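You operate a simulated robot arm through the tools that you are given. There is no shell and no other tool. Be economical: measure what you need, move in short steps, check, and stop when the job is done.

You run a simulated two-armed robot. Do the job below in one go: nothing can be reset, and whatever is moved stays where it is left.

TASK
Wipe the oil off the drip tray with the blue pad.
Fine: switch the curved belt off first; put the pad back and push the tray in. Set down upright: what you pick out. Where these are worked on the way, their far stop is far enough and under half their travel is too little: drip tray. What is to be rubbed or washed off counts as gone when no trace of it is left.

The check looks at the end state, three seconds after you hand in, the way a careful person would. Anything else that was tipped, shoved, dropped, spilled or broken makes it a failure.

THE ROBOT
Two 6-joint arms with two-finger grippers on one trunk, on a base that drives. Base frame: it is fixed to the floor where the robot stands at the start and does not move with it; the origin is under the middle of the robot, x ahead of it, y to its left, z up. Readings come in m, degrees, newtons and seconds.
The left shoulder is at the start at [0.06, 0.143, 0.9], the right one opposite. With the tool pointing down near the work surface each hand reaches from about 0.32 to 0.72 m from the robot's upright axis, wherever it stands, measured 20 degrees to its own side. Places, roughly: back black guide knob [1.2, -4.6, 1.1]; black knob in the cream box [0.7, -0.9, 0.9]; blue batch knob [0.9, -4.9, 1.2]; drip tray [0.6, -0.5, 0.7]; front black guide knob [1, -4.4, 1.1]; green switch [0.6, 0, 0.9]; left speed knob [0.9, -4.8, 1.3]; lower speed knob [0.9, -4.8, 1.2]; orange flap [1.1, -0.7, 1.1]; orange knob [0.7, -0.9, 0.8]; red knob [1, -2.2, 1.1]; right speed knob [0.9, -4.9, 1.3]. Payload 2.45 kg a hand.
Tool frame (each hand has its own): the origin (TCP) lies between the finger pads and is the grasp point; the fingertips stand 0.026 m ahead of it; z points along the fingers, y is the line along which they close. The gripper opens to 0.096 m. The gripper's body begins 0.069 m behind the TCP.
Orientation is told as [roll, pitch, yaw] about the base's x, y, z axes, in that order, counted from this pose: with the fingers straight down and closing along the base's y, the tool's x points along the base's -x, its y along +y and its z along -z.

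THE INTERFACE
- The arms move only by the tool drive_tool. It takes "left_plan", "right_plan" or both (then of equal length, played together; a hand with none holds still); each is a list of rows, each a list of 7 numbers: the shift along the base's x, y, z in m, then the turn, a rotation vector about the base's x, y, z in degrees, then the opening, from 0 (shut) to 1 (fully open). In form: [[x, y, z, rx, ry, rz, jaw], ...]. A call has 1 to 12 rows; each row shifts and turns the commanded pose from where the row before left it. Each row takes 0.2 s and may step no farther than 0.05 m and 8.6 degrees from the row before; otherwise, or with a gripper value out of range, the whole call is refused. A pose out of reach is approached as far as the arm can. The call stops where the force on the tool passes 50 N (or 10 N more than at its start, if that is more) or the arm is blocked; 0.2 s more then pass. Each finger halts on what it meets, pressing with about 25 N; the grip force reading is that of the motor and also rises with nothing between the fingers. The clock runs only during rows and for 0.2 s after the last one: add rows that do not move to give the fingers time. The reply holds the time, the measured pose of the TCP, the force on the tool along the base axes, the opening and the grip force, in the units named above and with some noise, with the torque about the TCP (base axes, N m) and any sound that the robot's microphone picked up.
- Cameras (640 x 400 px; columns grow to the right, rows downward): "scene" is now at [0.1096, 0.02, 1.4903]; the picture's right is [0.39, -0.92, -0.00], its down [-0.86, -0.37, -0.36] and it looks along [0.33, 0.14, -0.93] (base axes); focal length 214 px, centre (320, 200). "left" rides on the left gripper at [0.081, -0.003, -0.098] in its tool frame; the picture's right is [0.04, 1.00, 0.00], its down [-0.73, 0.03, -0.68] and it looks along [-0.68, 0.03, 0.73] (tool axes); focal length 256 px, centre (320, 200). "right" rides on the right gripper at [0.082, 0.003, -0.098] in its tool frame; the picture's right is [-0.04, 1.00, 0.00], its down [-0.73, -0.03, -0.68] and it looks along [-0.68, -0.03, 0.73] (tool axes); focal length 256 px, centre (320, 200).
- snapshot(camera): a new picture of that camera. No time passes.
- lift_body(by): slides the trunk up (or, below 0, down) by that many m; the arms and the scene camera ride with it, the base frame stays. It gives what a move gives, with no picture.
- drive_base(legs): drives the robot by 1 to 6 legs, each [ahead, turn to the left] in m and degrees, along the robot's own axes; the way and the turn of a leg run together, so that a leg with both is an arc; at most 1.5 m and 180 degrees a leg. The arms and the cameras ride along, it lands a little off, and it stops where it bumps. It gives what a move gives.
- aim_head(pan, tilt): turns the head with the scene camera to pan (to the left, within 86 degrees either way) and tilt (down, from -29 to 69), counted from straight ahead of the robot. It gives what a move gives.
- measure_at(camera, pixels): for up to 12 pixels [column, row] of the newest picture of that camera ("zoom" is the newest enlarged one), the place [x, y, z] in the base frame of the surface seen there, good to about 0.002 m, but the place of the scene camera against the robot may be out by one fixed shift of up to 0.012 m in any direction. No time passes.
- zoom(camera, box): a new picture of the part [left, top, right, bottom] of that camera's present view, enlarged. No time passes.
- finish_job(): hands the job in; it is judged then, once.

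Go step by step. Measure first, check grasps and placings, and put right what went wrong. The budget is 80 turns and 70 pictures, counting those below and the enlarged ones. Unless the task says otherwise, let go and move clear before handing in, and close with one line.

The tools are called after "Emit:" by a JSON object that holds its "method" and its "body". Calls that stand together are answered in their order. drive_tool: Moves the arms, as the interface text tells. Its arguments: {"type":"object","properties":{"left_plan":{"type":"array"},"right_plan":{"type":"array"}},"required":[]} The other tools are called the same way: lift_body (by) slides the trunk up or down; drive_base (legs) drives the base; aim_head (pan, tilt) turns the head that bears the scene camera; snapshot (camera) takes a picture; measure_at (camera, pixels) gives the place of the surface under pixels of a picture; zoom (camera, box) takes an enlarged picture of a part of a camera's view; finish_job () hands the job in.

At the start:

```text
time_s: 0.0
left_eef_pos: [0.4721, -0.0561, 1.1096]
left_orientation: [0.0, -0.1, -0.3]
left_ft_force: [0.1, 0.4, 0.8]
left_torque: [-0.01, -0.03, -0.02]
left_finger_gap: 0.0959
left_grasp_force: 0.1
right_eef_pos: [0.3215, -0.4208, 1.1267]
right_orientation: [-0.1, 0.0, -0.5]
right_ft_force: [0.0, -0.3, -0.6]
right_torque: [0.01, 0.0, -0.02]
right_finger_gap: 0.0962
right_grasp_force: 0.0
trunk travel left (down, up): [-0.525, 0.065]
robot x, y, heading: [0.0011, 0.0004, -0.5]
head pan, tilt: [23.1, 68.8]
```

scene: 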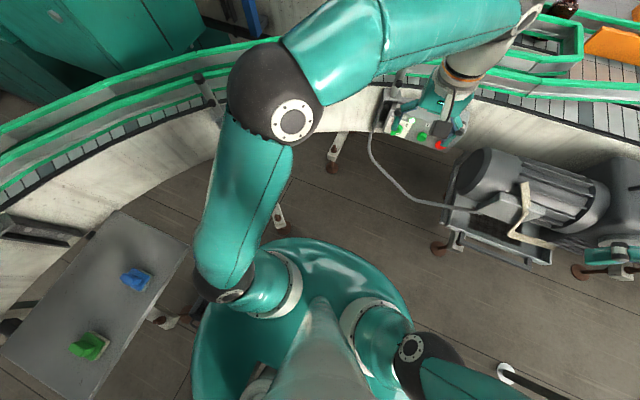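
right: 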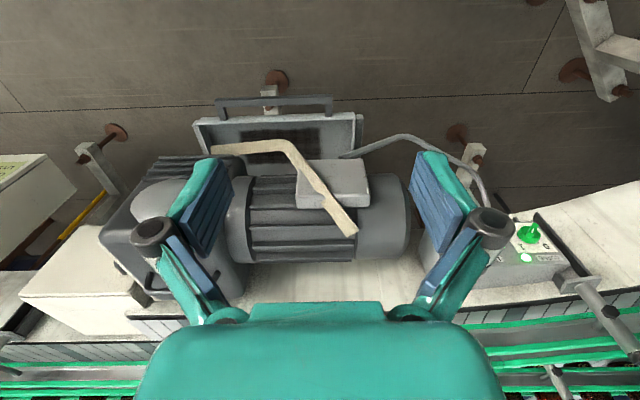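
left: 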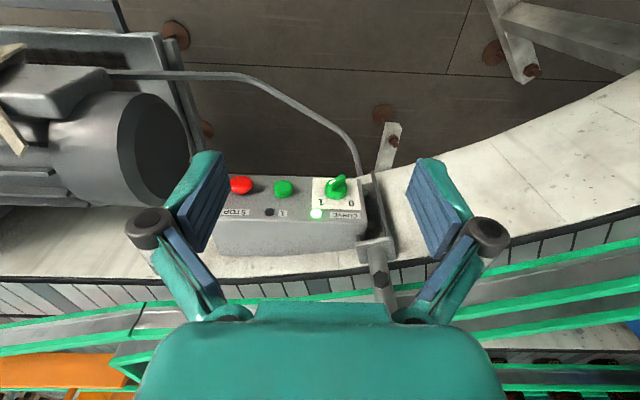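

The left picture shows the control box with the green switch labelled CURVE at (337,187), and the scene shows a blue pad at (137,278) and the tray under the motor. I'll look closer and measure.

Emit:
{"method": "zoom", "body": {"camera": "left", "box": [200, 150, 400, 275]}}

Emit:
{"method": "measure_at", "body": {"camera": "left", "pixels": [[337, 187], [342, 180], [330, 195], [320, 185], [350, 190], [283, 188], [240, 185], [300, 215]]}}

Emit:
{"method": "zoom", "body": {"camera": "scene", "box": [0, 200, 240, 400]}}

Emit:
{"method": "measure_at", "body": {"camera": "scene", "pixels": [[137, 278], [125, 275], [148, 275], [140, 290], [88, 345], [120, 215], [185, 245], [10, 345], [80, 395], [130, 320]]}}

Emit:
{"method": "zoom", "body": {"camera": "right", "box": [100, 60, 420, 260]}}

Emit:
{"method": "measure_at", "body": {"camera": "right", "pixels": [[272, 101], [220, 102], [330, 100], [200, 122], [360, 117], [280, 122], [280, 150], [330, 180], [280, 215], [270, 150]]}}

```text
3.20 times, centred on (300, 212) of left
```

zoom: 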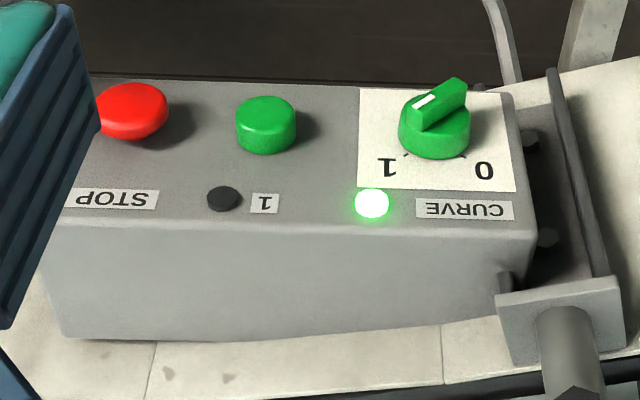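

```text
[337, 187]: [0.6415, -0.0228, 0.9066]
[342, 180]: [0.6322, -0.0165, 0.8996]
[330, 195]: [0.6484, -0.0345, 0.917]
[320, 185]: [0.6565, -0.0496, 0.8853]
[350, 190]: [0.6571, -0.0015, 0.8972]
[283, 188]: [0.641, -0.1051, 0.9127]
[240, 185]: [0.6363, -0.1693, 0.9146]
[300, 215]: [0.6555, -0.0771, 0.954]
```

```text
2.00 times, centred on (120, 300) of scene
```

zoom: 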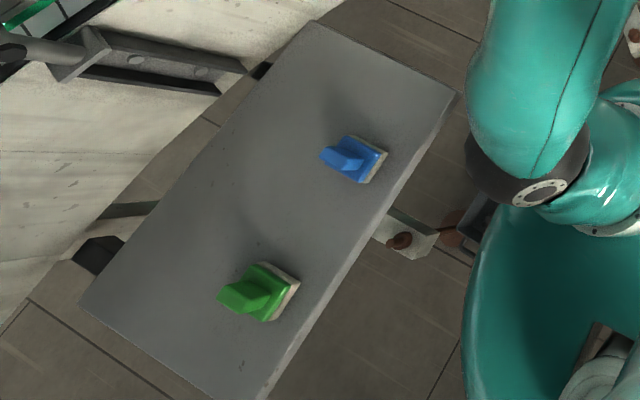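

```text
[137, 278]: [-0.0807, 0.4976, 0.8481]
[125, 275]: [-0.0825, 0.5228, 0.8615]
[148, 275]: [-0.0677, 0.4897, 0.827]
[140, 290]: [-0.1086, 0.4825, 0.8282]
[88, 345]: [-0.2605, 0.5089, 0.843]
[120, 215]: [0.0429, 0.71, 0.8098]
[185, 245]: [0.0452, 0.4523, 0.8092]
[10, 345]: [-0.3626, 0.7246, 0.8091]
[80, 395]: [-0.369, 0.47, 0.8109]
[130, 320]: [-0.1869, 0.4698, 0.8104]
```

```text
2.00 times, centred on (260, 160) of right
```

zoom: 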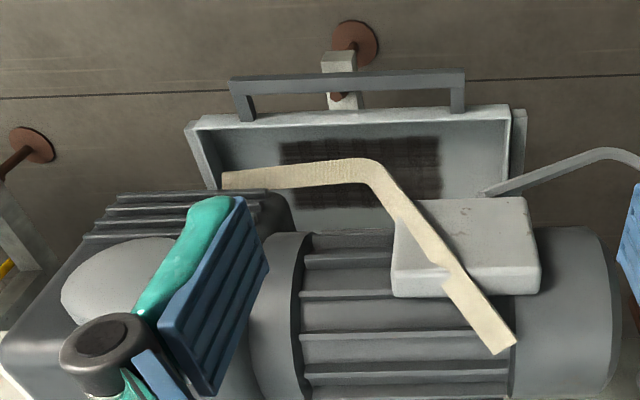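

```text
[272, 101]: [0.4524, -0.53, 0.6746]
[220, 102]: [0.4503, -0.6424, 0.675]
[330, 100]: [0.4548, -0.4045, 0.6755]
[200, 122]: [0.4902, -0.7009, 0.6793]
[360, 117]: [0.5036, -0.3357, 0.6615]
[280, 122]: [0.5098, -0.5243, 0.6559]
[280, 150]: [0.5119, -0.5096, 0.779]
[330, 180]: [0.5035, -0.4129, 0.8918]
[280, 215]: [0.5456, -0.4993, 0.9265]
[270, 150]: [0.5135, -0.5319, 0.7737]
```

The CURVE panel is a vertical face at about x=0.656, facing me, and the pointer stands on "1". I'll enlarge the knob to get its exact geometry.

Emit:
{"method": "zoom", "body": {"camera": "left", "box": [300, 165, 380, 225]}}

```text
6.67 times, centred on (340, 195) of left
```

zoom: 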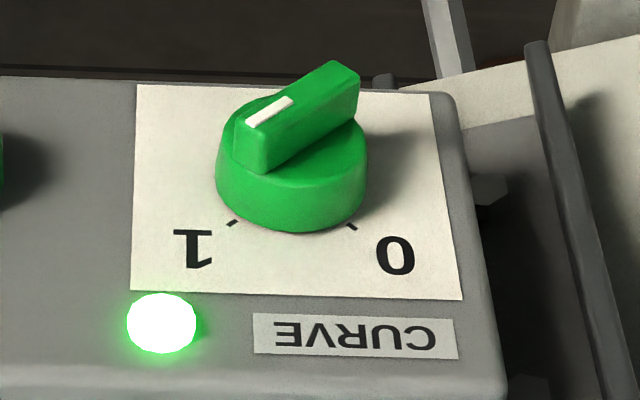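

Emit:
{"method": "measure_at", "body": {"camera": "zoom", "pixels": [[255, 120], [350, 70], [300, 98], [240, 125], [265, 150], [295, 190], [335, 105], [180, 270], [420, 280], [235, 223], [352, 226], [540, 50]]}}

```text
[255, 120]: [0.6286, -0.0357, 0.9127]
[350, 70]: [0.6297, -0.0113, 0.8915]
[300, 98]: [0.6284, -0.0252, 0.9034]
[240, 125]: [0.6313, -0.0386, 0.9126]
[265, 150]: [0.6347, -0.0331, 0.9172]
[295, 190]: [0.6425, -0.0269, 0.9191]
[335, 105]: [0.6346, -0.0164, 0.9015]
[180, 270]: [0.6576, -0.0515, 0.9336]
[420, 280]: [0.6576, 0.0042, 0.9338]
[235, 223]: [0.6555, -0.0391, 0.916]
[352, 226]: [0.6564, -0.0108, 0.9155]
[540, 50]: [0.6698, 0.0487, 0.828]
```

Knob centre is about (y −0.025, z 0.902), bar face at x=0.628, pointer at 45°. I'll swing the left hand horizontal in front of it.

Emit:
{"method": "drive_tool", "body": {"left_plan": [[0, 0.0028, -0.0189, 0, -8.18, 0, 0.8], [0, 0.0028, -0.0189, 0, -8.18, 0, 0.7], [0, 0.0028, -0.0189, 0, -8.18, 0, 0.6], [0, 0.0028, -0.0189, 0, -8.18, 0, 0.5], [0, 0.0028, -0.0189, 0, -8.18, 0, 0.5], [0, 0.0028, -0.0189, 0, -8.18, 0, 0.5], [0.005, 0.0028, -0.0189, 0, -8.18, 0, 0.5], [0.01, 0.0028, -0.0189, 0, -8.18, 0, 0.5], [0.01, 0.0028, -0.0189, 0, -8.18, 0, 0.5], [0.01, 0.0028, -0.0189, 0, -8.18, 0, 0.5], [0.01, 0.0028, -0.0189, 0, -8.18, 0, 0.5]]}}

Emit:
{"method": "drive_tool", "body": {"left_plan": [[0.006, 0, 0, 7.5, 0, 0, 0.5], [0.006, 0, 0, 7.5, 0, 0, 0.5], [0.006, 0, 0, 7.5, 0, 0, 0.5], [0.006, 0, 0, 7.5, 0, 0, 0.5], [0.006, 0, 0, 7.5, 0, 0, 0.5], [0.006, 0, 0, 7.5, 0, 0, 0.5]]}}

Emit:
{"method": "snapshot", "body": {"camera": "left"}}

Emit:
{"method": "snapshot", "body": {"camera": "scene"}}

```text
time_s: 2.4
left_eef_pos: [0.5239, -0.0212, 0.9054]
left_orientation: [-165.3, -89.6, 165.8]
left_ft_force: [0.1, -0.7, -0.5]
left_torque: [0.02, -0.01, -0.01]
left_finger_gap: 0.048
left_grasp_force: 0.1
right_eef_pos: [0.321, -0.4214, 1.1269]
right_orientation: [-0.1, 0.1, -0.4]
right_ft_force: [0.4, 0.3, -0.4]
right_torque: [0.0, 0.02, 0.03]
right_finger_gap: 0.0962
right_grasp_force: 0.1
trunk travel left (down, up): [-0.525, 0.065]
robot x, y, heading: [-0.003, 0.002, 0.1]
head pan, tilt: [23.1, 68.8]
```

```text
time_s: 3.8
left_eef_pos: [0.5531, -0.0243, 0.9009]
left_orientation: [89.8, -44.5, -90.1]
left_ft_force: [-0.6, 0.4, 1.0]
left_torque: [0.0, -0.01, 0.02]
left_finger_gap: 0.048
left_grasp_force: 0.1
right_eef_pos: [0.3207, -0.422, 1.1277]
right_orientation: [0.0, 0.0, -0.4]
right_ft_force: [0.4, -0.5, -0.7]
right_torque: [0.02, -0.02, 0.02]
right_finger_gap: 0.096
right_grasp_force: 0.1
trunk travel left (down, up): [-0.525, 0.065]
robot x, y, heading: [-0.0012, 0.002, -0.1]
head pan, tilt: [23.1, 68.8]
```

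```text
62 pictures are left
```

left: 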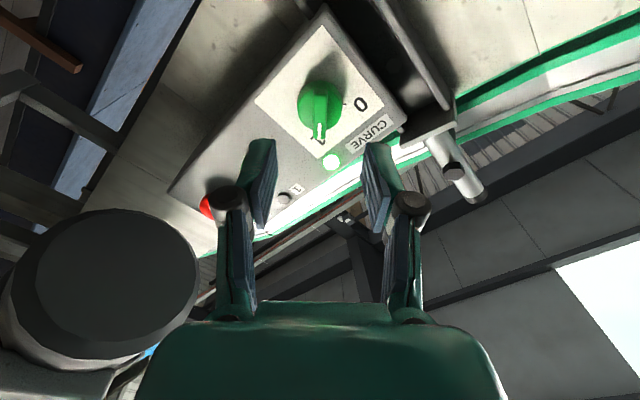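

```text
61 pictures are left
```

scene: 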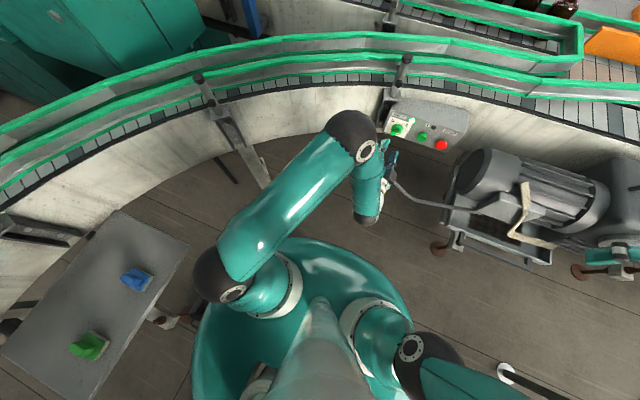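

The bar at (320,110) is aligned and centred between the fingers. I'll advance and close on it.

Emit:
{"method": "measure_at", "body": {"camera": "left", "pixels": [[320, 128], [321, 95], [305, 100], [335, 105]]}}

Emit:
{"method": "drive_tool", "body": {"left_plan": [[0.02, 0, 0, 0, 0, 0, 0.5], [0.02, -0.0005, 0.0005, 0, 0, 0, 0.5], [0.02, 0, 0, 0, 0, 0, 0.5], [0, 0, 0, 0, 0, 0, 0.3], [0, 0, 0, 0, 0, 0, 0.0], [0, 0, 0, 0, 0, 0, 0.0], [0, 0, 0, 0, 0, 0, 0.0]]}}

Emit:
{"method": "snapshot", "body": {"camera": "left"}}

```text
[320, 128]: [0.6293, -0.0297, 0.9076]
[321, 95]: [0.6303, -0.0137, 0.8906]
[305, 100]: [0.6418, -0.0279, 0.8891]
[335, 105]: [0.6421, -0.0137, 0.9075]
```

```text
time_s: 5.4
left_eef_pos: [0.6121, -0.0272, 0.9034]
left_orientation: [89.9, -44.7, -90.0]
left_ft_force: [0.2, -0.9, 0.2]
left_torque: [-0.19, -0.23, -0.29]
left_finger_gap: 0.01
left_grasp_force: 37.8
right_eef_pos: [0.3207, -0.4203, 1.1282]
right_orientation: [0.0, 0.0, -0.4]
right_ft_force: [0.0, -0.5, 0.3]
right_torque: [0.02, -0.01, -0.01]
right_finger_gap: 0.0959
right_grasp_force: 0.1
trunk travel left (down, up): [-0.525, 0.065]
robot x, y, heading: [0.0011, 0.002, -0.0]
head pan, tilt: [23.1, 68.8]
```

```text
60 pictures are left
```

left: 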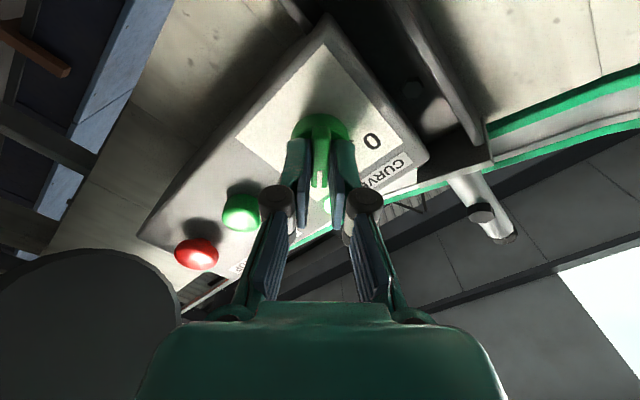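

The bar is held (gap 0.010). Turning it counterclockwise as I see it, by about 90°.

Emit:
{"method": "drive_tool", "body": {"left_plan": [[0, 0.0002, 0, -8.2, 0, 0, 0], [0, 0.0002, 0, -8.2, 0, 0, 0], [0, 0.0002, 0, -8.2, 0, 0, 0], [0, 0.0002, 0, -8.2, 0, 0, 0], [0, 0.0002, 0, -8.2, 0, 0, 0], [0, 0.0002, 0, -8.2, 0, 0, 0], [0, 0.0002, 0, -8.2, 0, 0, 0], [0, 0.0002, 0, -8.2, 0, 0, 0], [0, 0.0002, 0, -8.2, 0, 0, 0], [0, 0.0002, 0, -8.2, 0, 0, 0], [0, 0.0002, 0, -8, 0, 0, 0], [0, 0, 0, 0, 0, 0, 0]]}}

Emit:
{"method": "snapshot", "body": {"camera": "left"}}

```text
time_s: 7.1
left_eef_pos: [0.616, -0.0263, 0.9035]
left_orientation: [-87.0, -76.9, 87.7]
left_ft_force: [-21.8, 5.9, 2.4]
left_torque: [0.01, -1.33, 0.16]
left_finger_gap: 0.01
left_grasp_force: 37.7
left hand out of reach, approached as far as the arm can: row 8
right_eef_pos: [0.318, -0.4204, 1.129]
right_orientation: [0.0, -0.2, -0.4]
right_ft_force: [0.6, -0.9, -0.5]
right_torque: [0.02, 0.06, 0.0]
right_finger_gap: 0.0963
right_grasp_force: 0.1
trunk travel left (down, up): [-0.525, 0.065]
robot x, y, heading: [-0.0021, 0.0011, 0.2]
head pan, tilt: [23.1, 68.8]
stopped in row 8 (left hand): the force on the tool passed its limit at 66 N (the readings are from after the stop); the commanded pose is now the measured one
```

```text
59 pictures are left
```

left: 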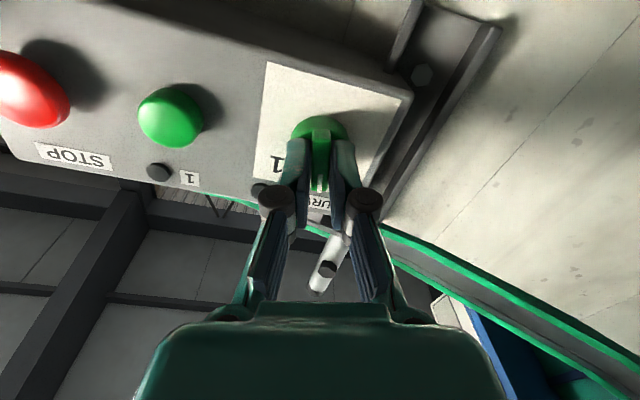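

The arm's wrist limit stopped the turn past vertical; the lamp at (258,190) seems to have gone dark. I'll let go, back off and look.

Emit:
{"method": "drive_tool", "body": {"left_plan": [[0, 0, 0, 0, 0, 0, 0.2], [0, 0, 0, 0, 0, 0, 0.4], [0, 0, 0, 0, 0, 0, 0.4], [-0.03, 0, 0, 0, 0, 0, 0.4], [-0.03, 0, 0, 0, 0, 0, 0.4]]}}

Emit:
{"method": "snapshot", "body": {"camera": "left"}}

```text
time_s: 8.3
left_eef_pos: [0.5931, -0.0386, 0.9151]
left_orientation: [-85.1, -77.6, 85.8]
left_ft_force: [0.0, -0.7, -0.5]
left_torque: [0.01, -0.02, 0.05]
left_finger_gap: 0.0384
left_grasp_force: 0.1
left hand out of reach, approached as far as the arm can: row 4, 5
right_eef_pos: [0.321, -0.4216, 1.1273]
right_orientation: [0.0, -0.1, -0.4]
right_ft_force: [-0.4, -0.1, 0.3]
right_torque: [-0.02, 0.02, 0.02]
right_finger_gap: 0.0957
right_grasp_force: 0.0
trunk travel left (down, up): [-0.525, 0.065]
robot x, y, heading: [0.0009, -0.0024, -0.0]
head pan, tilt: [23.1, 68.8]
```

```text
58 pictures are left
```

left: 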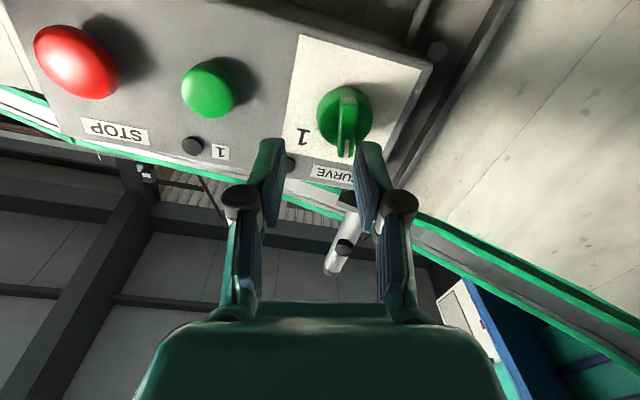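

The pointer now stands just past vertical, lamp off, but not yet on "0". I'll shut the fingers, square the hand up and push the pointer's top the rest of the way.

Emit:
{"method": "drive_tool", "body": {"left_plan": [[-0.02, 0, 0, 4, 0, 0, 0.2], [-0.01, -0.005, 0.003, 4, 0, 0, 0], [0, -0.005, 0.004, 4, 0, 0, 0], [0, 0, 0, 0, 0, 0, 0], [0, 0, 0, 0, 0, 0, 0]]}}

Emit:
{"method": "snapshot", "body": {"camera": "left"}}

```text
time_s: 9.5
left_eef_pos: [0.5649, -0.046, 0.9226]
left_orientation: [-53.0, -88.5, 53.9]
left_ft_force: [-0.4, 0.2, -0.4]
left_torque: [-0.04, 0.03, -0.01]
left_finger_gap: 0.0
left_grasp_force: 24.8
right_eef_pos: [0.3211, -0.422, 1.1282]
right_orientation: [0.0, 0.1, -0.5]
right_ft_force: [0.3, 0.6, 0.0]
right_torque: [-0.01, -0.03, 0.01]
right_finger_gap: 0.096
right_grasp_force: 0.0
trunk travel left (down, up): [-0.525, 0.065]
robot x, y, heading: [-0.0016, 0.0002, -0.1]
head pan, tilt: [23.1, 68.8]
```

```text
57 pictures are left
```

left: 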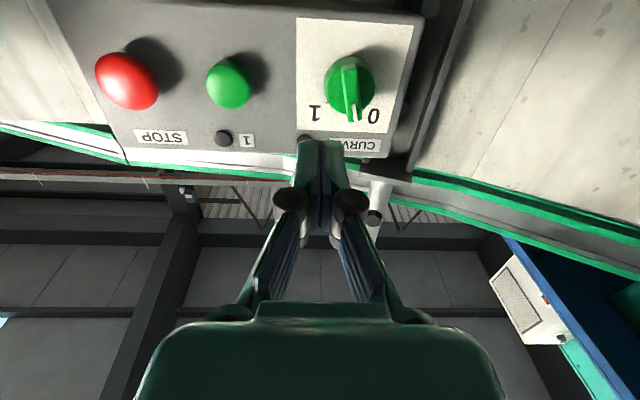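

Hand is square now. Advancing to x≈0.613 right of the pointer and pushing left in small steps.

Emit:
{"method": "drive_tool", "body": {"left_plan": [[0.025, -0.003, 0, 0, 0, 0, 0], [0.023, 0, 0, 0, 0, 0, 0], [0, 0.004, 0, 0, 0, 0, 0], [0, 0.004, 0, 0, 0, 0, 0], [0, 0.004, 0, 0, 0, 0, 0], [0, 0.004, 0, 0, 0, 0, 0], [0, 0.003, 0, 0, 0, 0, 0], [0, 0.002, 0, 0, 0, 0, 0], [0, 0, 0, 0, 0, 0, 0]]}}

Emit:
{"method": "snapshot", "body": {"camera": "left"}}

```text
time_s: 11.5
left_eef_pos: [0.6124, -0.0341, 0.9245]
left_orientation: [-62.2, -88.6, 62.6]
left_ft_force: [2.3, -14.9, 4.4]
left_torque: [-0.12, -0.1, -0.31]
left_finger_gap: 0.0
left_grasp_force: 25.2
right_eef_pos: [0.3197, -0.4211, 1.128]
right_orientation: [0.1, 0.0, -0.4]
right_ft_force: [1.1, -1.1, -0.4]
right_torque: [-0.01, 0.02, -0.01]
right_finger_gap: 0.0961
right_grasp_force: 0.0
trunk travel left (down, up): [-0.525, 0.065]
robot x, y, heading: [0.0008, 0.0087, 0.2]
head pan, tilt: [23.1, 68.8]
```

```text
56 pictures are left
```

left: 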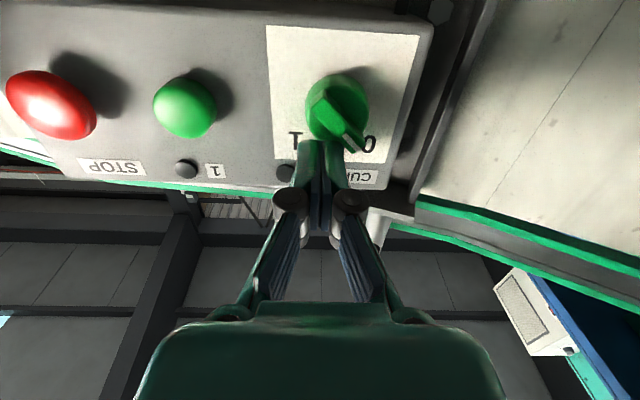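

The pointer (340,130) now points at "0" with the lamp dark. I'll back off, check, and return the hand to a tool-down posture.

Emit:
{"method": "drive_tool", "body": {"left_plan": [[0, -0.004, 0, 0, 0, 0, 0], [-0.03, 0, 0, 0, 0, 0, 0], [-0.04, 0, 0, 0, 0, 0, 0]]}}

Emit:
{"method": "zoom", "body": {"camera": "left", "box": [240, 20, 440, 160]}}

Emit:
{"method": "drive_tool", "body": {"left_plan": [[-0.01, 0, 0.0189, 0, 8.18, 0, 0.3], [-0.01, 0, 0.0189, 0, 8.18, 0, 0.5], [-0.01, 0, 0.0189, 0, 8.18, 0, 0.6], [-0.01, 0, 0.0189, 0, 8.18, 0, 0.6], [-0.01, 0, 0.0189, 0, 8.18, 0, 0.6], [-0.01, 0, 0.0189, 0, 8.18, 0, 0.6], [0, 0, 0.0189, 0, 8.18, 0, 0.6], [0, 0, 0.0189, 0, 8.18, 0, 0.6], [0, 0, 0.0189, 0, 8.18, 0, 0.6], [0, 0, 0.0189, 0, 8.18, 0, 0.6], [0, 0, 0.0189, 0, 8.18, 0, 0.6]]}}

```text
time_s: 12.3
left_eef_pos: [0.5419, -0.0332, 0.9233]
left_orientation: [-54.7, -88.5, 55.8]
left_ft_force: [0.1, 0.1, 0.5]
left_torque: [-0.01, -0.03, -0.02]
left_finger_gap: 0.0
left_grasp_force: 25.5
right_eef_pos: [0.3207, -0.4205, 1.1272]
right_orientation: [0.0, 0.0, -0.5]
right_ft_force: [0.4, -0.3, 0.1]
right_torque: [0.0, 0.01, 0.0]
right_finger_gap: 0.0961
right_grasp_force: 0.1
trunk travel left (down, up): [-0.525, 0.065]
robot x, y, heading: [0.0021, -0.0017, 0.2]
head pan, tilt: [23.1, 68.8]
```

```text
2.86 times, centred on (340, 90) of left
```

zoom: 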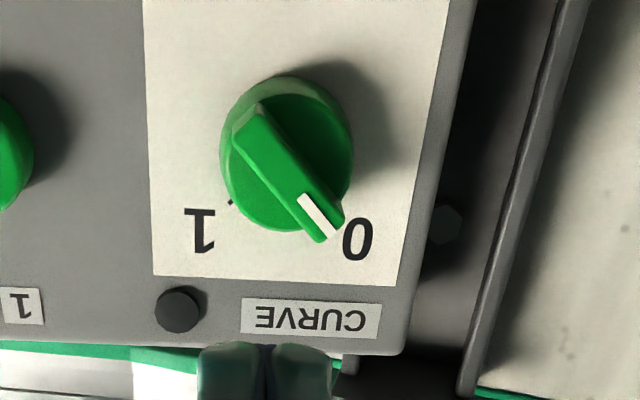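

```text
time_s: 14.7
left_eef_pos: [0.4808, -0.0357, 1.1306]
left_orientation: [0.6, 0.8, 1.0]
left_ft_force: [0.0, 0.5, 0.2]
left_torque: [-0.02, -0.01, -0.02]
left_finger_gap: 0.0574
left_grasp_force: 0.1
right_eef_pos: [0.3212, -0.4213, 1.1284]
right_orientation: [0.1, 0.2, -0.4]
right_ft_force: [0.2, -0.7, -0.4]
right_torque: [-0.02, -0.01, 0.01]
right_finger_gap: 0.0961
right_grasp_force: 0.0
trunk travel left (down, up): [-0.525, 0.065]
robot x, y, heading: [0.0018, 0.0021, -0.3]
head pan, tilt: [23.1, 68.8]
```

Switch is on 0, lamp dark. Now tuck the right hand in a little and turn left 80° to bring the pad in front of the left hand.

Emit:
{"method": "drive_tool", "body": {"right_plan": [[-0.025, 0.025, 0, 0, 0, 0, 1], [-0.025, 0.025, 0, 0, 0, 0, 1]]}}

Emit:
{"method": "drive_base", "body": {"legs": [[0, 80]]}}

Emit:
{"method": "snapshot", "body": {"camera": "left"}}

```text
time_s: 15.3
left_eef_pos: [0.482, -0.0362, 1.1329]
left_orientation: [0.6, 0.9, 1.2]
left_ft_force: [-0.5, 0.4, 0.4]
left_torque: [-0.01, 0.02, -0.02]
left_finger_gap: 0.0575
left_grasp_force: 0.2
right_eef_pos: [0.2703, -0.3704, 1.1297]
right_orientation: [0.0, 0.1, -0.3]
right_ft_force: [0.8, 1.0, 0.4]
right_torque: [0.0, 0.02, -0.01]
right_finger_gap: 0.0959
right_grasp_force: 0.1
trunk travel left (down, up): [-0.525, 0.065]
robot x, y, heading: [0.0017, 0.0013, -0.1]
head pan, tilt: [23.1, 68.8]
```

```text
time_s: 18.5
left_eef_pos: [0.2656, 0.4067, 1.1323]
left_orientation: [0.4, 0.9, 62.1]
left_ft_force: [-0.8, 1.0, 0.1]
left_torque: [-0.04, 0.0, 0.01]
left_finger_gap: 0.0577
left_grasp_force: 0.1
right_eef_pos: [0.456, 0.06, 1.1305]
right_orientation: [-0.1, 0.1, 60.7]
right_ft_force: [-0.1, -0.1, -0.6]
right_torque: [-0.05, -0.02, -0.02]
right_finger_gap: 0.0961
right_grasp_force: 0.1
trunk travel left (down, up): [-0.525, 0.065]
robot x, y, heading: [0.0296, -0.0181, 61.6]
head pan, tilt: [23.1, 68.8]
stopped in leg 1: the robot was blocked; the commanded pose is now the measured one
```

```text
54 pictures are left
```

left: 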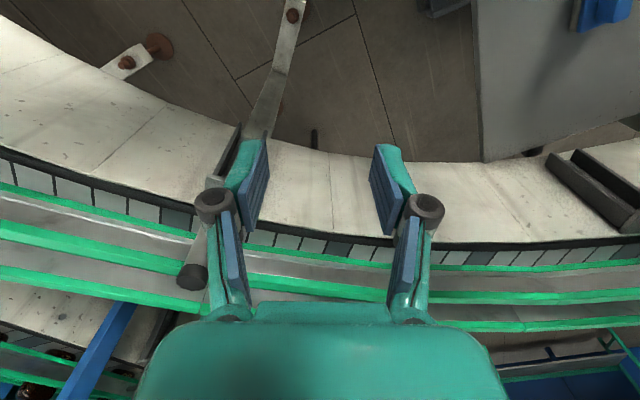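

The base was blocked at heading 61.6°. I'll look where it touches before going on.

Emit:
{"method": "snapshot", "body": {"camera": "scene"}}

```text
53 pictures are left
```

scene: 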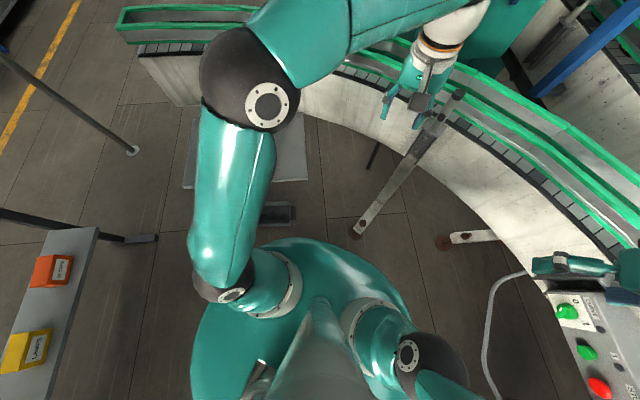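

I need to know whether the table has shifted; measuring its corner and the pad from the left camera.

Emit:
{"method": "measure_at", "body": {"camera": "left", "pixels": [[482, 155], [484, 100], [476, 10], [600, 10], [620, 118], [575, 25]]}}

Emit:
{"method": "measure_at", "body": {"camera": "scene", "pixels": [[277, 212], [262, 205], [295, 222], [245, 130], [305, 160], [250, 80]]}}

```text
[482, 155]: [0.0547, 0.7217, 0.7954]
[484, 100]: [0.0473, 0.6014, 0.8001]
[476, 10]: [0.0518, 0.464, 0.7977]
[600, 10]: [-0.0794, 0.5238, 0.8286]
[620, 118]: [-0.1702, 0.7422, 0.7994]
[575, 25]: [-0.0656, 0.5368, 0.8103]
```

```text
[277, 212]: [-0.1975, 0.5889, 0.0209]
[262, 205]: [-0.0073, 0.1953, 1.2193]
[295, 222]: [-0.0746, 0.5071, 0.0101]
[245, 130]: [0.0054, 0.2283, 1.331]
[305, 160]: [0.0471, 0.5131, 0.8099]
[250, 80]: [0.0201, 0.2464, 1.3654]
```

Emit:
{"method": "measure_at", "body": {"camera": "left", "pixels": [[192, 276], [205, 230], [330, 250]]}}

Emit:
{"method": "measure_at", "body": {"camera": "scene", "pixels": [[360, 230], [290, 242], [350, 245], [400, 290], [205, 320], [200, 380], [440, 130], [458, 97], [570, 262], [535, 265], [600, 275], [635, 255]]}}

```text
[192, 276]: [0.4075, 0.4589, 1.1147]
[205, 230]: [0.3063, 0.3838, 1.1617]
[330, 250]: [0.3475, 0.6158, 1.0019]
```

```text
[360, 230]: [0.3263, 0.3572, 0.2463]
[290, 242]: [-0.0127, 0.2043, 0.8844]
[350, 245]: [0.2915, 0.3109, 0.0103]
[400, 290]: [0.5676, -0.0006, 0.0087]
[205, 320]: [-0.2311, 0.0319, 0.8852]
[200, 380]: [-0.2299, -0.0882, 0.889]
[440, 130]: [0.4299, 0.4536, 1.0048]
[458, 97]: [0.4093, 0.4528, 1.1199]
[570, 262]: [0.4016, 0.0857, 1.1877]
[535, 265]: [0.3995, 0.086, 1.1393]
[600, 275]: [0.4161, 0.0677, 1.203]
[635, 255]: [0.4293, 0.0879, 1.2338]
```

No contact is visible above; the lower base seems to have met the table's foot, and the table has not moved. The pad is within the left hand's reach from here, so I'll bring the hand over it.

Emit:
{"method": "drive_tool", "body": {"left_plan": [[-0.04, 0.005, 0, 0, 0, 0, 0.8], [-0.04, 0.005, 0, 0, 0, 0, 0.8], [-0.04, 0.005, 0, 0, 0, 0, 0.8], [-0.04, 0.005, 0, 0, 0, 0, 0.8], [-0.04, 0.005, 0, 0, 0, 0, 0.8], [-0.04, 0.005, -0.02, 0, 0, 0, 0.8], [-0.04, 0.005, -0.02, 0, 0, 0, 0.8], [-0.03, 0.005, -0.02, 0, 0, 0, 0.8]]}}

Emit:
{"method": "snapshot", "body": {"camera": "left"}}

```text
time_s: 20.3
left_eef_pos: [-0.0473, 0.443, 1.0689]
left_orientation: [0.6, 0.7, 62.1]
left_ft_force: [-0.5, -0.2, -0.1]
left_torque: [-0.03, -0.04, 0.0]
left_finger_gap: 0.077
left_grasp_force: 0.0
right_eef_pos: [0.4576, 0.0587, 1.1301]
right_orientation: [0.0, 0.0, 60.7]
right_ft_force: [0.4, -0.1, 0.3]
right_torque: [-0.01, 0.0, 0.04]
right_finger_gap: 0.0959
right_grasp_force: 0.0
trunk travel left (down, up): [-0.525, 0.065]
robot x, y, heading: [0.0281, -0.0148, 61.5]
head pan, tilt: [23.1, 68.8]
```

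```text
52 pictures are left
```

left: 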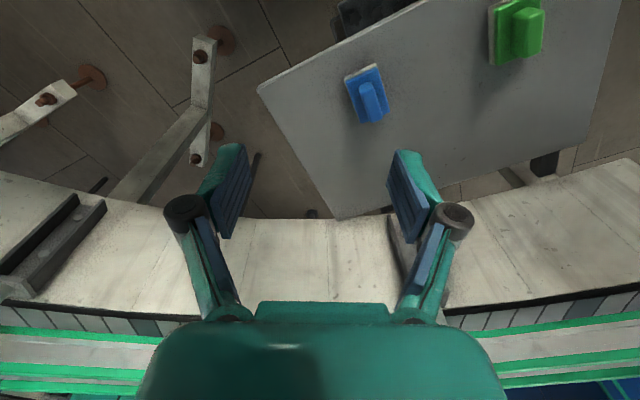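

Emit:
{"method": "zoom", "body": {"camera": "left", "box": [320, 45, 416, 141]}}

Emit:
{"method": "snapshot", "body": {"camera": "scene"}}

```text
4.17 times, centred on (368, 93) of left
```

zoom: 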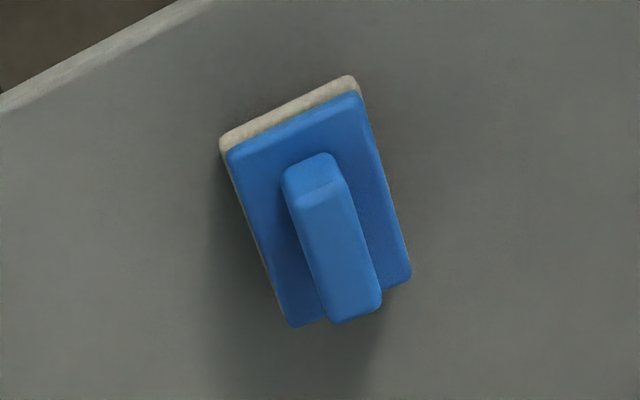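

```text
50 pictures are left
```

scene: 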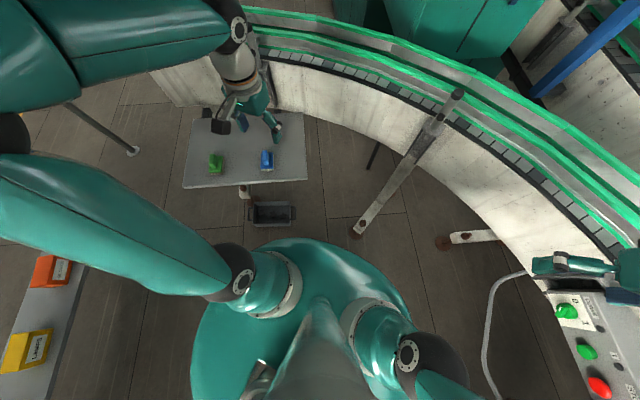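

There is also a small dark bin on the floor at scene (272,213), close to the base. I'll measure it to see whether the base touched it, plus the pad's handle.

Emit:
{"method": "measure_at", "body": {"camera": "scene", "pixels": [[249, 203], [295, 203], [252, 226], [293, 226], [272, 210], [244, 190], [266, 160], [216, 160]]}}

Emit:
{"method": "measure_at", "body": {"camera": "zoom", "pixels": [[310, 170], [320, 200], [350, 300], [285, 235], [395, 270], [300, 315], [240, 155], [355, 100], [150, 200], [500, 250]]}}

Emit:
{"method": "measure_at", "body": {"camera": "left", "pixels": [[340, 10], [360, 20], [400, 5]]}}

```text
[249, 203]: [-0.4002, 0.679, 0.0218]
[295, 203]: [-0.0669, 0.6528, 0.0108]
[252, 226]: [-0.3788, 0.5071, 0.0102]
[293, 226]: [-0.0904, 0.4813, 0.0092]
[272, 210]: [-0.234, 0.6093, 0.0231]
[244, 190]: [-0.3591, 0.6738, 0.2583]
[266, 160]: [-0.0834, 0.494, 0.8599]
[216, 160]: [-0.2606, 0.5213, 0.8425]
```

```text
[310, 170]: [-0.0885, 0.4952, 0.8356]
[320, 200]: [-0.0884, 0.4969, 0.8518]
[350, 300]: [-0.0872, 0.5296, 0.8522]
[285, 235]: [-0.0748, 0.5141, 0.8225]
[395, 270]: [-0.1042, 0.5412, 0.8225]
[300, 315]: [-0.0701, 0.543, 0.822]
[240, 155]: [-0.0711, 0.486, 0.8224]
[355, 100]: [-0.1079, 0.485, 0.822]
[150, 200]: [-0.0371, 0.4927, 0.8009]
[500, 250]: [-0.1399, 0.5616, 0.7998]
```

```text
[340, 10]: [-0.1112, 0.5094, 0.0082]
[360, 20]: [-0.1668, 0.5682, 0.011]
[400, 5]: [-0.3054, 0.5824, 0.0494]
```

Emit:
{"method": "zoom", "body": {"camera": "scene", "box": [180, 140, 320, 250]}}

```text
3.64 times, centred on (250, 195) of scene
```

zoom: 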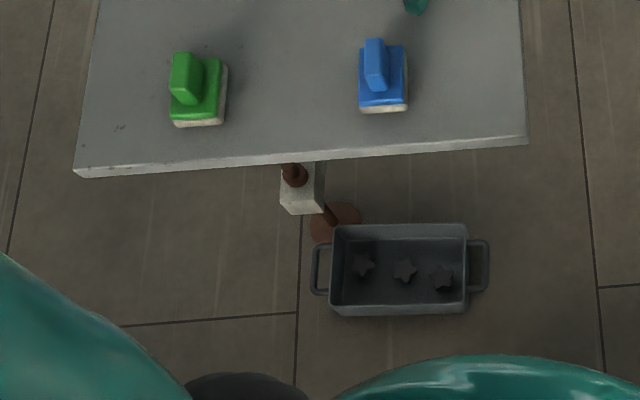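

Emit:
{"method": "measure_at", "body": {"camera": "zoom", "pixels": [[335, 228], [466, 228], [335, 312], [464, 310], [400, 314], [316, 270], [487, 265], [403, 270], [400, 250], [335, 215], [400, 226]]}}

```text
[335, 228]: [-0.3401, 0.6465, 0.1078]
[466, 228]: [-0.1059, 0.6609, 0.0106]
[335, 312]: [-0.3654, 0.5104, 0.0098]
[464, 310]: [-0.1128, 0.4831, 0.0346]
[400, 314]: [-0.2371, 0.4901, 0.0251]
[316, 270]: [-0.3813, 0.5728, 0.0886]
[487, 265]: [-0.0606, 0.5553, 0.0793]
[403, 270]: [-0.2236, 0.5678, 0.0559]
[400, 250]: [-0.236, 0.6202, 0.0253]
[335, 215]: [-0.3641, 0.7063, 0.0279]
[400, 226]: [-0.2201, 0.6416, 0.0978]
```

The bin sits where the first picture had it, and the pad's handle runs along y at x≈−0.088 (top z 0.852). I'll turn the hand to yaw 90° and go above it.

Emit:
{"method": "drive_tool", "body": {"left_plan": [[-0.01, 0.0178, -0.035, 0, 0, 7, 0.6], [-0.01, 0.0178, -0.035, 0, 0, 7, 0.5], [-0.01, 0.0178, -0.035, 0, 0, 7, 0.5], [-0.0105, 0.0178, -0.035, 0, 0, 7, 0.5]]}}

Emit:
{"method": "snapshot", "body": {"camera": "left"}}

```text
time_s: 21.3
left_eef_pos: [-0.0842, 0.516, 0.9316]
left_orientation: [0.6, 0.8, 90.4]
left_ft_force: [-0.4, -0.1, 0.0]
left_torque: [-0.02, -0.02, -0.01]
left_finger_gap: 0.0481
left_grasp_force: 0.0
right_eef_pos: [0.4576, 0.0601, 1.131]
right_orientation: [0.1, 0.2, 60.8]
right_ft_force: [0.4, 0.1, -0.1]
right_torque: [-0.02, -0.02, -0.02]
right_finger_gap: 0.0962
right_grasp_force: 0.1
trunk travel left (down, up): [-0.525, 0.065]
robot x, y, heading: [0.0353, -0.0185, 61.5]
head pan, tilt: [23.1, 68.8]
```

```text
48 pictures are left
```

left: 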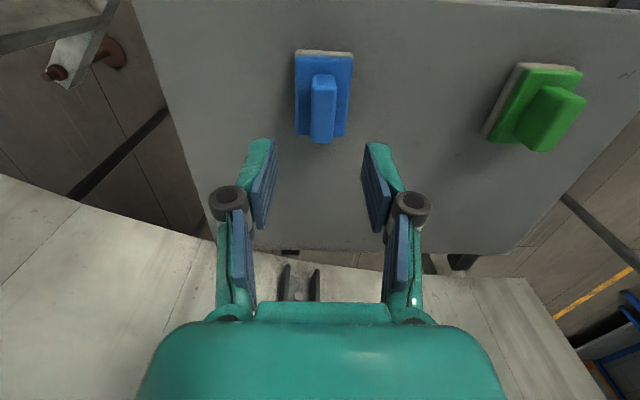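

Emit:
{"method": "measure_at", "body": {"camera": "left", "pixels": [[323, 90], [323, 108], [323, 125], [314, 108], [332, 108], [303, 125], [342, 125]]}}

Emit:
{"method": "drive_tool", "body": {"left_plan": [[-0.003, -0.002, -0.03, 0, 0, 0, 0.5], [0, 0, -0.025, 0, 0, 0, 0.5], [0, 0, -0.015, 0, 0, 0, 0.5]]}}

Emit:
{"method": "snapshot", "body": {"camera": "left"}}

```text
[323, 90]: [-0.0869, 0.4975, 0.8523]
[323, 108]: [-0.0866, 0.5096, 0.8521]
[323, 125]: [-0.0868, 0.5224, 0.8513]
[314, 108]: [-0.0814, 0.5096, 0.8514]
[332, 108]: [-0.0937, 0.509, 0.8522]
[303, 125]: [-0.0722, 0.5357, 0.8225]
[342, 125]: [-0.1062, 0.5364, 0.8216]
```

```text
time_s: 22.1
left_eef_pos: [-0.0862, 0.5135, 0.8618]
left_orientation: [0.7, 0.8, 90.2]
left_ft_force: [-0.5, -0.1, -0.6]
left_torque: [-0.01, -0.01, -0.02]
left_finger_gap: 0.0478
left_grasp_force: 0.1
right_eef_pos: [0.458, 0.0596, 1.1302]
right_orientation: [-0.1, 0.1, 60.8]
right_ft_force: [0.3, 0.8, -0.5]
right_torque: [0.06, 0.05, 0.02]
right_finger_gap: 0.096
right_grasp_force: 0.0
trunk travel left (down, up): [-0.525, 0.065]
robot x, y, heading: [0.031, -0.0164, 61.4]
head pan, tilt: [23.1, 68.8]
```

```text
47 pictures are left
```

left: 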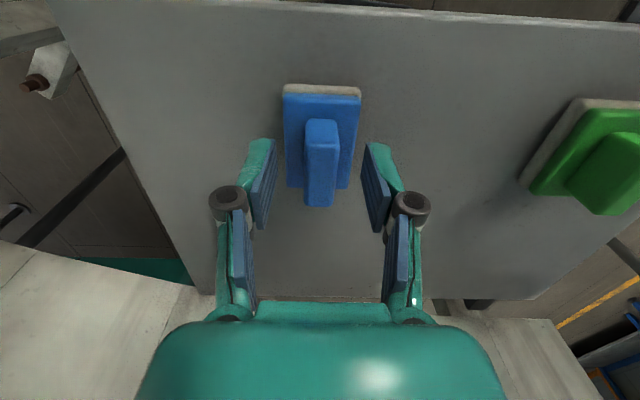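

Handle centred between the fingers. Down 9 mm, close, and lift.

Emit:
{"method": "drive_tool", "body": {"left_plan": [[0, 0, -0.009, 0, 0, 0, 0.5], [0, 0, 0, 0, 0, 0, 0.2], [0, 0, 0, 0, 0, 0, 0], [0, 0, 0, 0, 0, 0, 0], [0, 0, 0, 0, 0, 0, 0]]}}

Emit:
{"method": "drive_tool", "body": {"left_plan": [[0, 0, 0.02, 0, 0, 0, 0], [0, 0, 0.04, 0, 0, 0, 0], [0, 0, 0.05, 0, 0, 0, 0], [0, 0, 0.05, 0, 0, 0, 0], [0, 0, 0.05, 0, 0, 0, 0], [0, 0, 0.05, 0, 0, 0, 0]]}}

Emit:
{"method": "snapshot", "body": {"camera": "left"}}

```text
time_s: 23.3
left_eef_pos: [-0.0871, 0.5128, 0.8527]
left_orientation: [0.6, 0.8, 90.2]
left_ft_force: [-0.2, -0.2, -0.2]
left_torque: [0.02, -0.02, 0.0]
left_finger_gap: 0.0169
left_grasp_force: 24.9
right_eef_pos: [0.4581, 0.0586, 1.1295]
right_orientation: [0.0, 0.0, 60.7]
right_ft_force: [0.1, 0.6, -0.1]
right_torque: [-0.01, 0.0, 0.04]
right_finger_gap: 0.0958
right_grasp_force: 0.1
trunk travel left (down, up): [-0.525, 0.065]
robot x, y, heading: [0.0321, -0.0168, 61.3]
head pan, tilt: [23.1, 68.8]
```

```text
time_s: 24.7
left_eef_pos: [-0.0844, 0.5126, 1.1141]
left_orientation: [0.6, 0.8, 90.2]
left_ft_force: [0.5, -0.2, -0.8]
left_torque: [0.0, -0.05, 0.02]
left_finger_gap: 0.0172
left_grasp_force: 24.3
right_eef_pos: [0.4596, 0.0582, 1.1293]
right_orientation: [0.0, 0.0, 60.8]
right_ft_force: [-0.5, -0.5, -0.4]
right_torque: [0.03, 0.03, 0.0]
right_finger_gap: 0.096
right_grasp_force: 0.0
trunk travel left (down, up): [-0.525, 0.065]
robot x, y, heading: [0.0287, -0.017, 61.3]
head pan, tilt: [23.1, 68.8]
```

```text
46 pictures are left
```

left: 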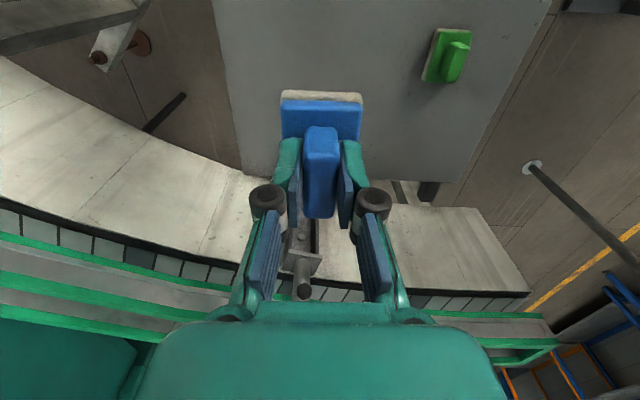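

The pad is held (gap 0.017). I'll tuck the left hand in, then turn right toward the tray.

Emit:
{"method": "drive_tool", "body": {"left_plan": [[0.02, -0.03, 0.02, 0, 0, 0, 0], [0.02, -0.03, 0.02, 0, 0, 0, 0], [0.01, -0.02, 0.01, 0, 0, 0, 0]]}}

Emit:
{"method": "drive_base", "body": {"legs": [[0, -61], [0, -55]]}}

Emit:
{"method": "aim_head", "body": {"pan": 0, "tilt": 60}}

Emit:
{"method": "snapshot", "body": {"camera": "scene"}}

```text
time_s: 25.5
left_eef_pos: [-0.0374, 0.4316, 1.1626]
left_orientation: [0.6, 0.6, 90.1]
left_ft_force: [0.4, 0.0, 0.0]
left_torque: [-0.01, -0.01, -0.02]
left_finger_gap: 0.0173
left_grasp_force: 24.5
right_eef_pos: [0.4576, 0.0587, 1.1297]
right_orientation: [0.0, 0.0, 60.6]
right_ft_force: [0.0, -0.3, 0.2]
right_torque: [0.01, 0.04, 0.04]
right_finger_gap: 0.096
right_grasp_force: 0.1
trunk travel left (down, up): [-0.525, 0.065]
robot x, y, heading: [0.0334, -0.0115, 61.7]
head pan, tilt: [23.1, 68.8]
```

```text
time_s: 29.6
left_eef_pos: [0.4043, 0.2392, 1.1637]
left_orientation: [0.7, 0.7, 26.4]
left_ft_force: [-0.6, -1.0, -0.6]
left_torque: [0.08, 0.02, 0.02]
left_finger_gap: 0.0173
left_grasp_force: 24.7
right_eef_pos: [0.2881, -0.3704, 1.1304]
right_orientation: [0.1, 0.0, -3.2]
right_ft_force: [0.6, -1.1, -0.6]
right_torque: [0.05, -0.02, 0.0]
right_finger_gap: 0.0962
right_grasp_force: 0.1
trunk travel left (down, up): [-0.525, 0.065]
robot x, y, heading: [0.0344, 0.0122, -2.0]
head pan, tilt: [23.1, 68.8]
stopped in leg 2: the robot was blocked; the commanded pose is now the measured one
```

```text
time_s: 30.4
left_eef_pos: [0.4045, 0.2405, 1.1635]
left_orientation: [0.5, 0.7, 26.4]
left_ft_force: [0.4, 0.2, -0.8]
left_torque: [0.01, 0.0, 0.04]
left_finger_gap: 0.0171
left_grasp_force: 25.9
right_eef_pos: [0.2883, -0.3673, 1.1313]
right_orientation: [0.0, 0.1, -3.1]
right_ft_force: [-0.2, -0.7, 0.1]
right_torque: [0.0, -0.03, -0.01]
right_finger_gap: 0.0961
right_grasp_force: 0.0
trunk travel left (down, up): [-0.525, 0.065]
robot x, y, heading: [0.0354, 0.0137, -1.9]
head pan, tilt: [0.0, 60.0]
```

```text
45 pictures are left
```

scene: 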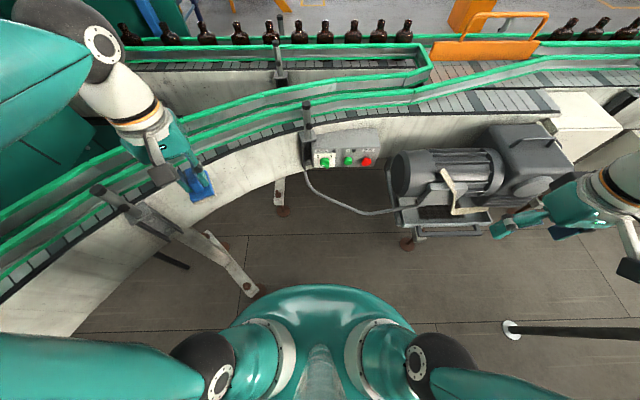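

Blocked again near heading −2°, with a push toward the left. I'll measure the feet around the base to find the obstacle.

Emit:
{"method": "measure_at", "body": {"camera": "scene", "pixels": [[405, 246], [420, 235], [282, 212], [248, 290], [510, 328], [450, 236], [400, 300], [430, 320], [470, 380], [220, 310], [545, 331], [232, 250]]}}

Emit:
{"method": "snapshot", "body": {"camera": "right"}}

```text
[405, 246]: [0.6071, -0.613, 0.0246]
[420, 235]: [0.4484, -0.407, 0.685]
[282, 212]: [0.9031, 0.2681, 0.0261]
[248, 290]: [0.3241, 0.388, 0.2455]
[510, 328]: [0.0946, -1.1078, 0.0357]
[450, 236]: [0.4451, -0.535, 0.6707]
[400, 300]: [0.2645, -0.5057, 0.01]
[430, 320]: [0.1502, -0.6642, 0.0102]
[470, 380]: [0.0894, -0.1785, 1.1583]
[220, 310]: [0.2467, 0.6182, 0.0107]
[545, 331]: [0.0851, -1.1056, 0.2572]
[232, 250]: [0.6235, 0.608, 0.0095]
```

```text
44 pictures are left
```

right: 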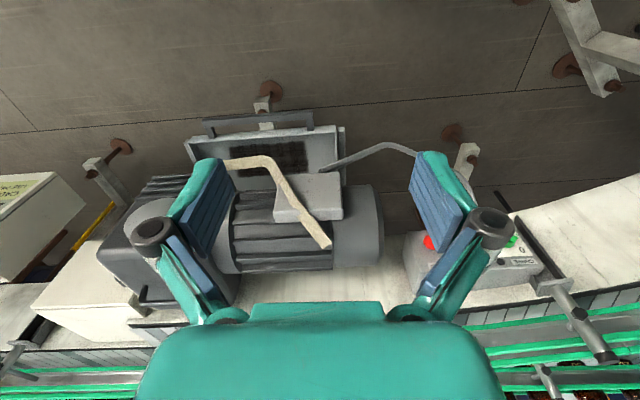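

Emit:
{"method": "aim_head", "body": {"pan": -86, "tilt": 55}}

Emit:
{"method": "snapshot", "body": {"camera": "scene"}}

Emit:
{"method": "aim_head", "body": {"pan": 86, "tilt": 55}}

Emit:
{"method": "snapshot", "body": {"camera": "scene"}}

```text
time_s: 32.0
left_eef_pos: [0.4038, 0.2411, 1.1627]
left_orientation: [0.7, 0.7, 26.5]
left_ft_force: [0.1, -0.3, -1.2]
left_torque: [0.01, 0.0, 0.01]
left_finger_gap: 0.0172
left_grasp_force: 25.1
right_eef_pos: [0.2879, -0.3682, 1.1307]
right_orientation: [0.0, 0.0, -3.1]
right_ft_force: [-0.5, 0.2, -0.3]
right_torque: [-0.03, 0.01, -0.02]
right_finger_gap: 0.0958
right_grasp_force: 0.0
trunk travel left (down, up): [-0.525, 0.065]
robot x, y, heading: [0.029, 0.0096, -2.1]
head pan, tilt: [-85.9, 55.0]
```

```text
43 pictures are left
```

scene: 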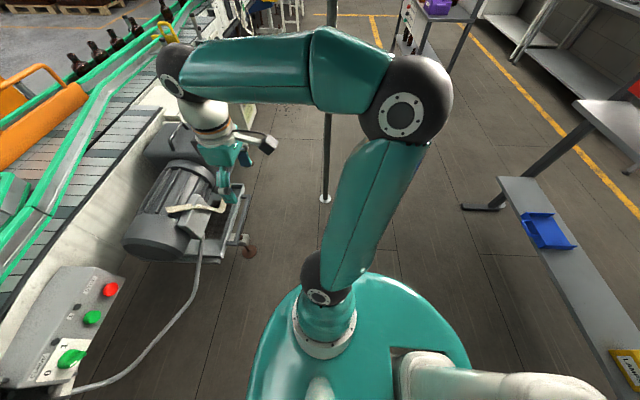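

```text
time_s: 34.6
left_eef_pos: [0.404, 0.2422, 1.1635]
left_orientation: [0.7, 0.8, 26.4]
left_ft_force: [-1.0, 0.5, -1.3]
left_torque: [0.04, 0.01, 0.02]
left_finger_gap: 0.0169
left_grasp_force: 25.1
right_eef_pos: [0.288, -0.3677, 1.1316]
right_orientation: [0.0, 0.0, -3.2]
right_ft_force: [0.4, -0.3, -0.5]
right_torque: [0.0, -0.03, 0.0]
right_finger_gap: 0.0961
right_grasp_force: 0.2
trunk travel left (down, up): [-0.525, 0.065]
robot x, y, heading: [0.0345, 0.013, -2.1]
head pan, tilt: [85.9, 55.0]
```

```text
42 pictures are left
```

scene: 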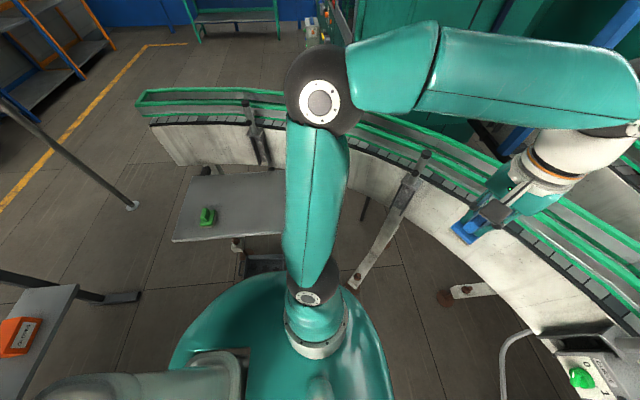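

Emit:
{"method": "measure_at", "body": {"camera": "scene", "pixels": [[320, 100], [345, 60], [500, 80], [620, 130], [132, 205], [540, 160], [415, 155], [408, 180], [185, 330], [380, 330], [240, 300], [265, 265]]}}

```text
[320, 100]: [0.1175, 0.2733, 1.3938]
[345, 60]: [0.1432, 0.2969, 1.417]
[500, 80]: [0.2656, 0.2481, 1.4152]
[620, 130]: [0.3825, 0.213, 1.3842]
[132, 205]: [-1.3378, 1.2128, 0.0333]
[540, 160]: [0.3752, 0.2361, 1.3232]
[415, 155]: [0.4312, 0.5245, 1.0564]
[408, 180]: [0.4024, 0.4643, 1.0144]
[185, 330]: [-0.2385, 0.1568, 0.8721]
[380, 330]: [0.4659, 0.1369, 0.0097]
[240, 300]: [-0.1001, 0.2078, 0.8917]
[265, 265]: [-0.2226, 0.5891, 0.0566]
```

Arms are clear of everything; the low base most likely catches the conveyor foot at (0.29,0.31). I'll check the room behind so that I can back away from it.

Emit:
{"method": "measure_at", "body": {"camera": "scene", "pixels": [[70, 290], [40, 380], [20, 335], [125, 297], [90, 295]]}}

Emit:
{"method": "drive_base", "body": {"legs": [[-0.08, 0]]}}

```text
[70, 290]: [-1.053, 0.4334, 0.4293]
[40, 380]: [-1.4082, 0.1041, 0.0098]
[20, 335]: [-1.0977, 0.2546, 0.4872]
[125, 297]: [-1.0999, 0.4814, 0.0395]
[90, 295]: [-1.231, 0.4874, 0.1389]
```

```text
time_s: 35.7
left_eef_pos: [0.321, 0.244, 1.1648]
left_orientation: [0.6, 0.6, 26.4]
left_ft_force: [-1.3, -0.2, -0.6]
left_torque: [-0.04, -0.05, 0.0]
left_finger_gap: 0.0173
left_grasp_force: 24.9
right_eef_pos: [0.2058, -0.3643, 1.1306]
right_orientation: [0.0, -0.1, -3.1]
right_ft_force: [-0.6, -0.5, -0.3]
right_torque: [0.0, -0.03, 0.03]
right_finger_gap: 0.0961
right_grasp_force: 0.1
trunk travel left (down, up): [-0.525, 0.065]
robot x, y, heading: [-0.0525, 0.013, -1.7]
head pan, tilt: [85.9, 55.0]
```

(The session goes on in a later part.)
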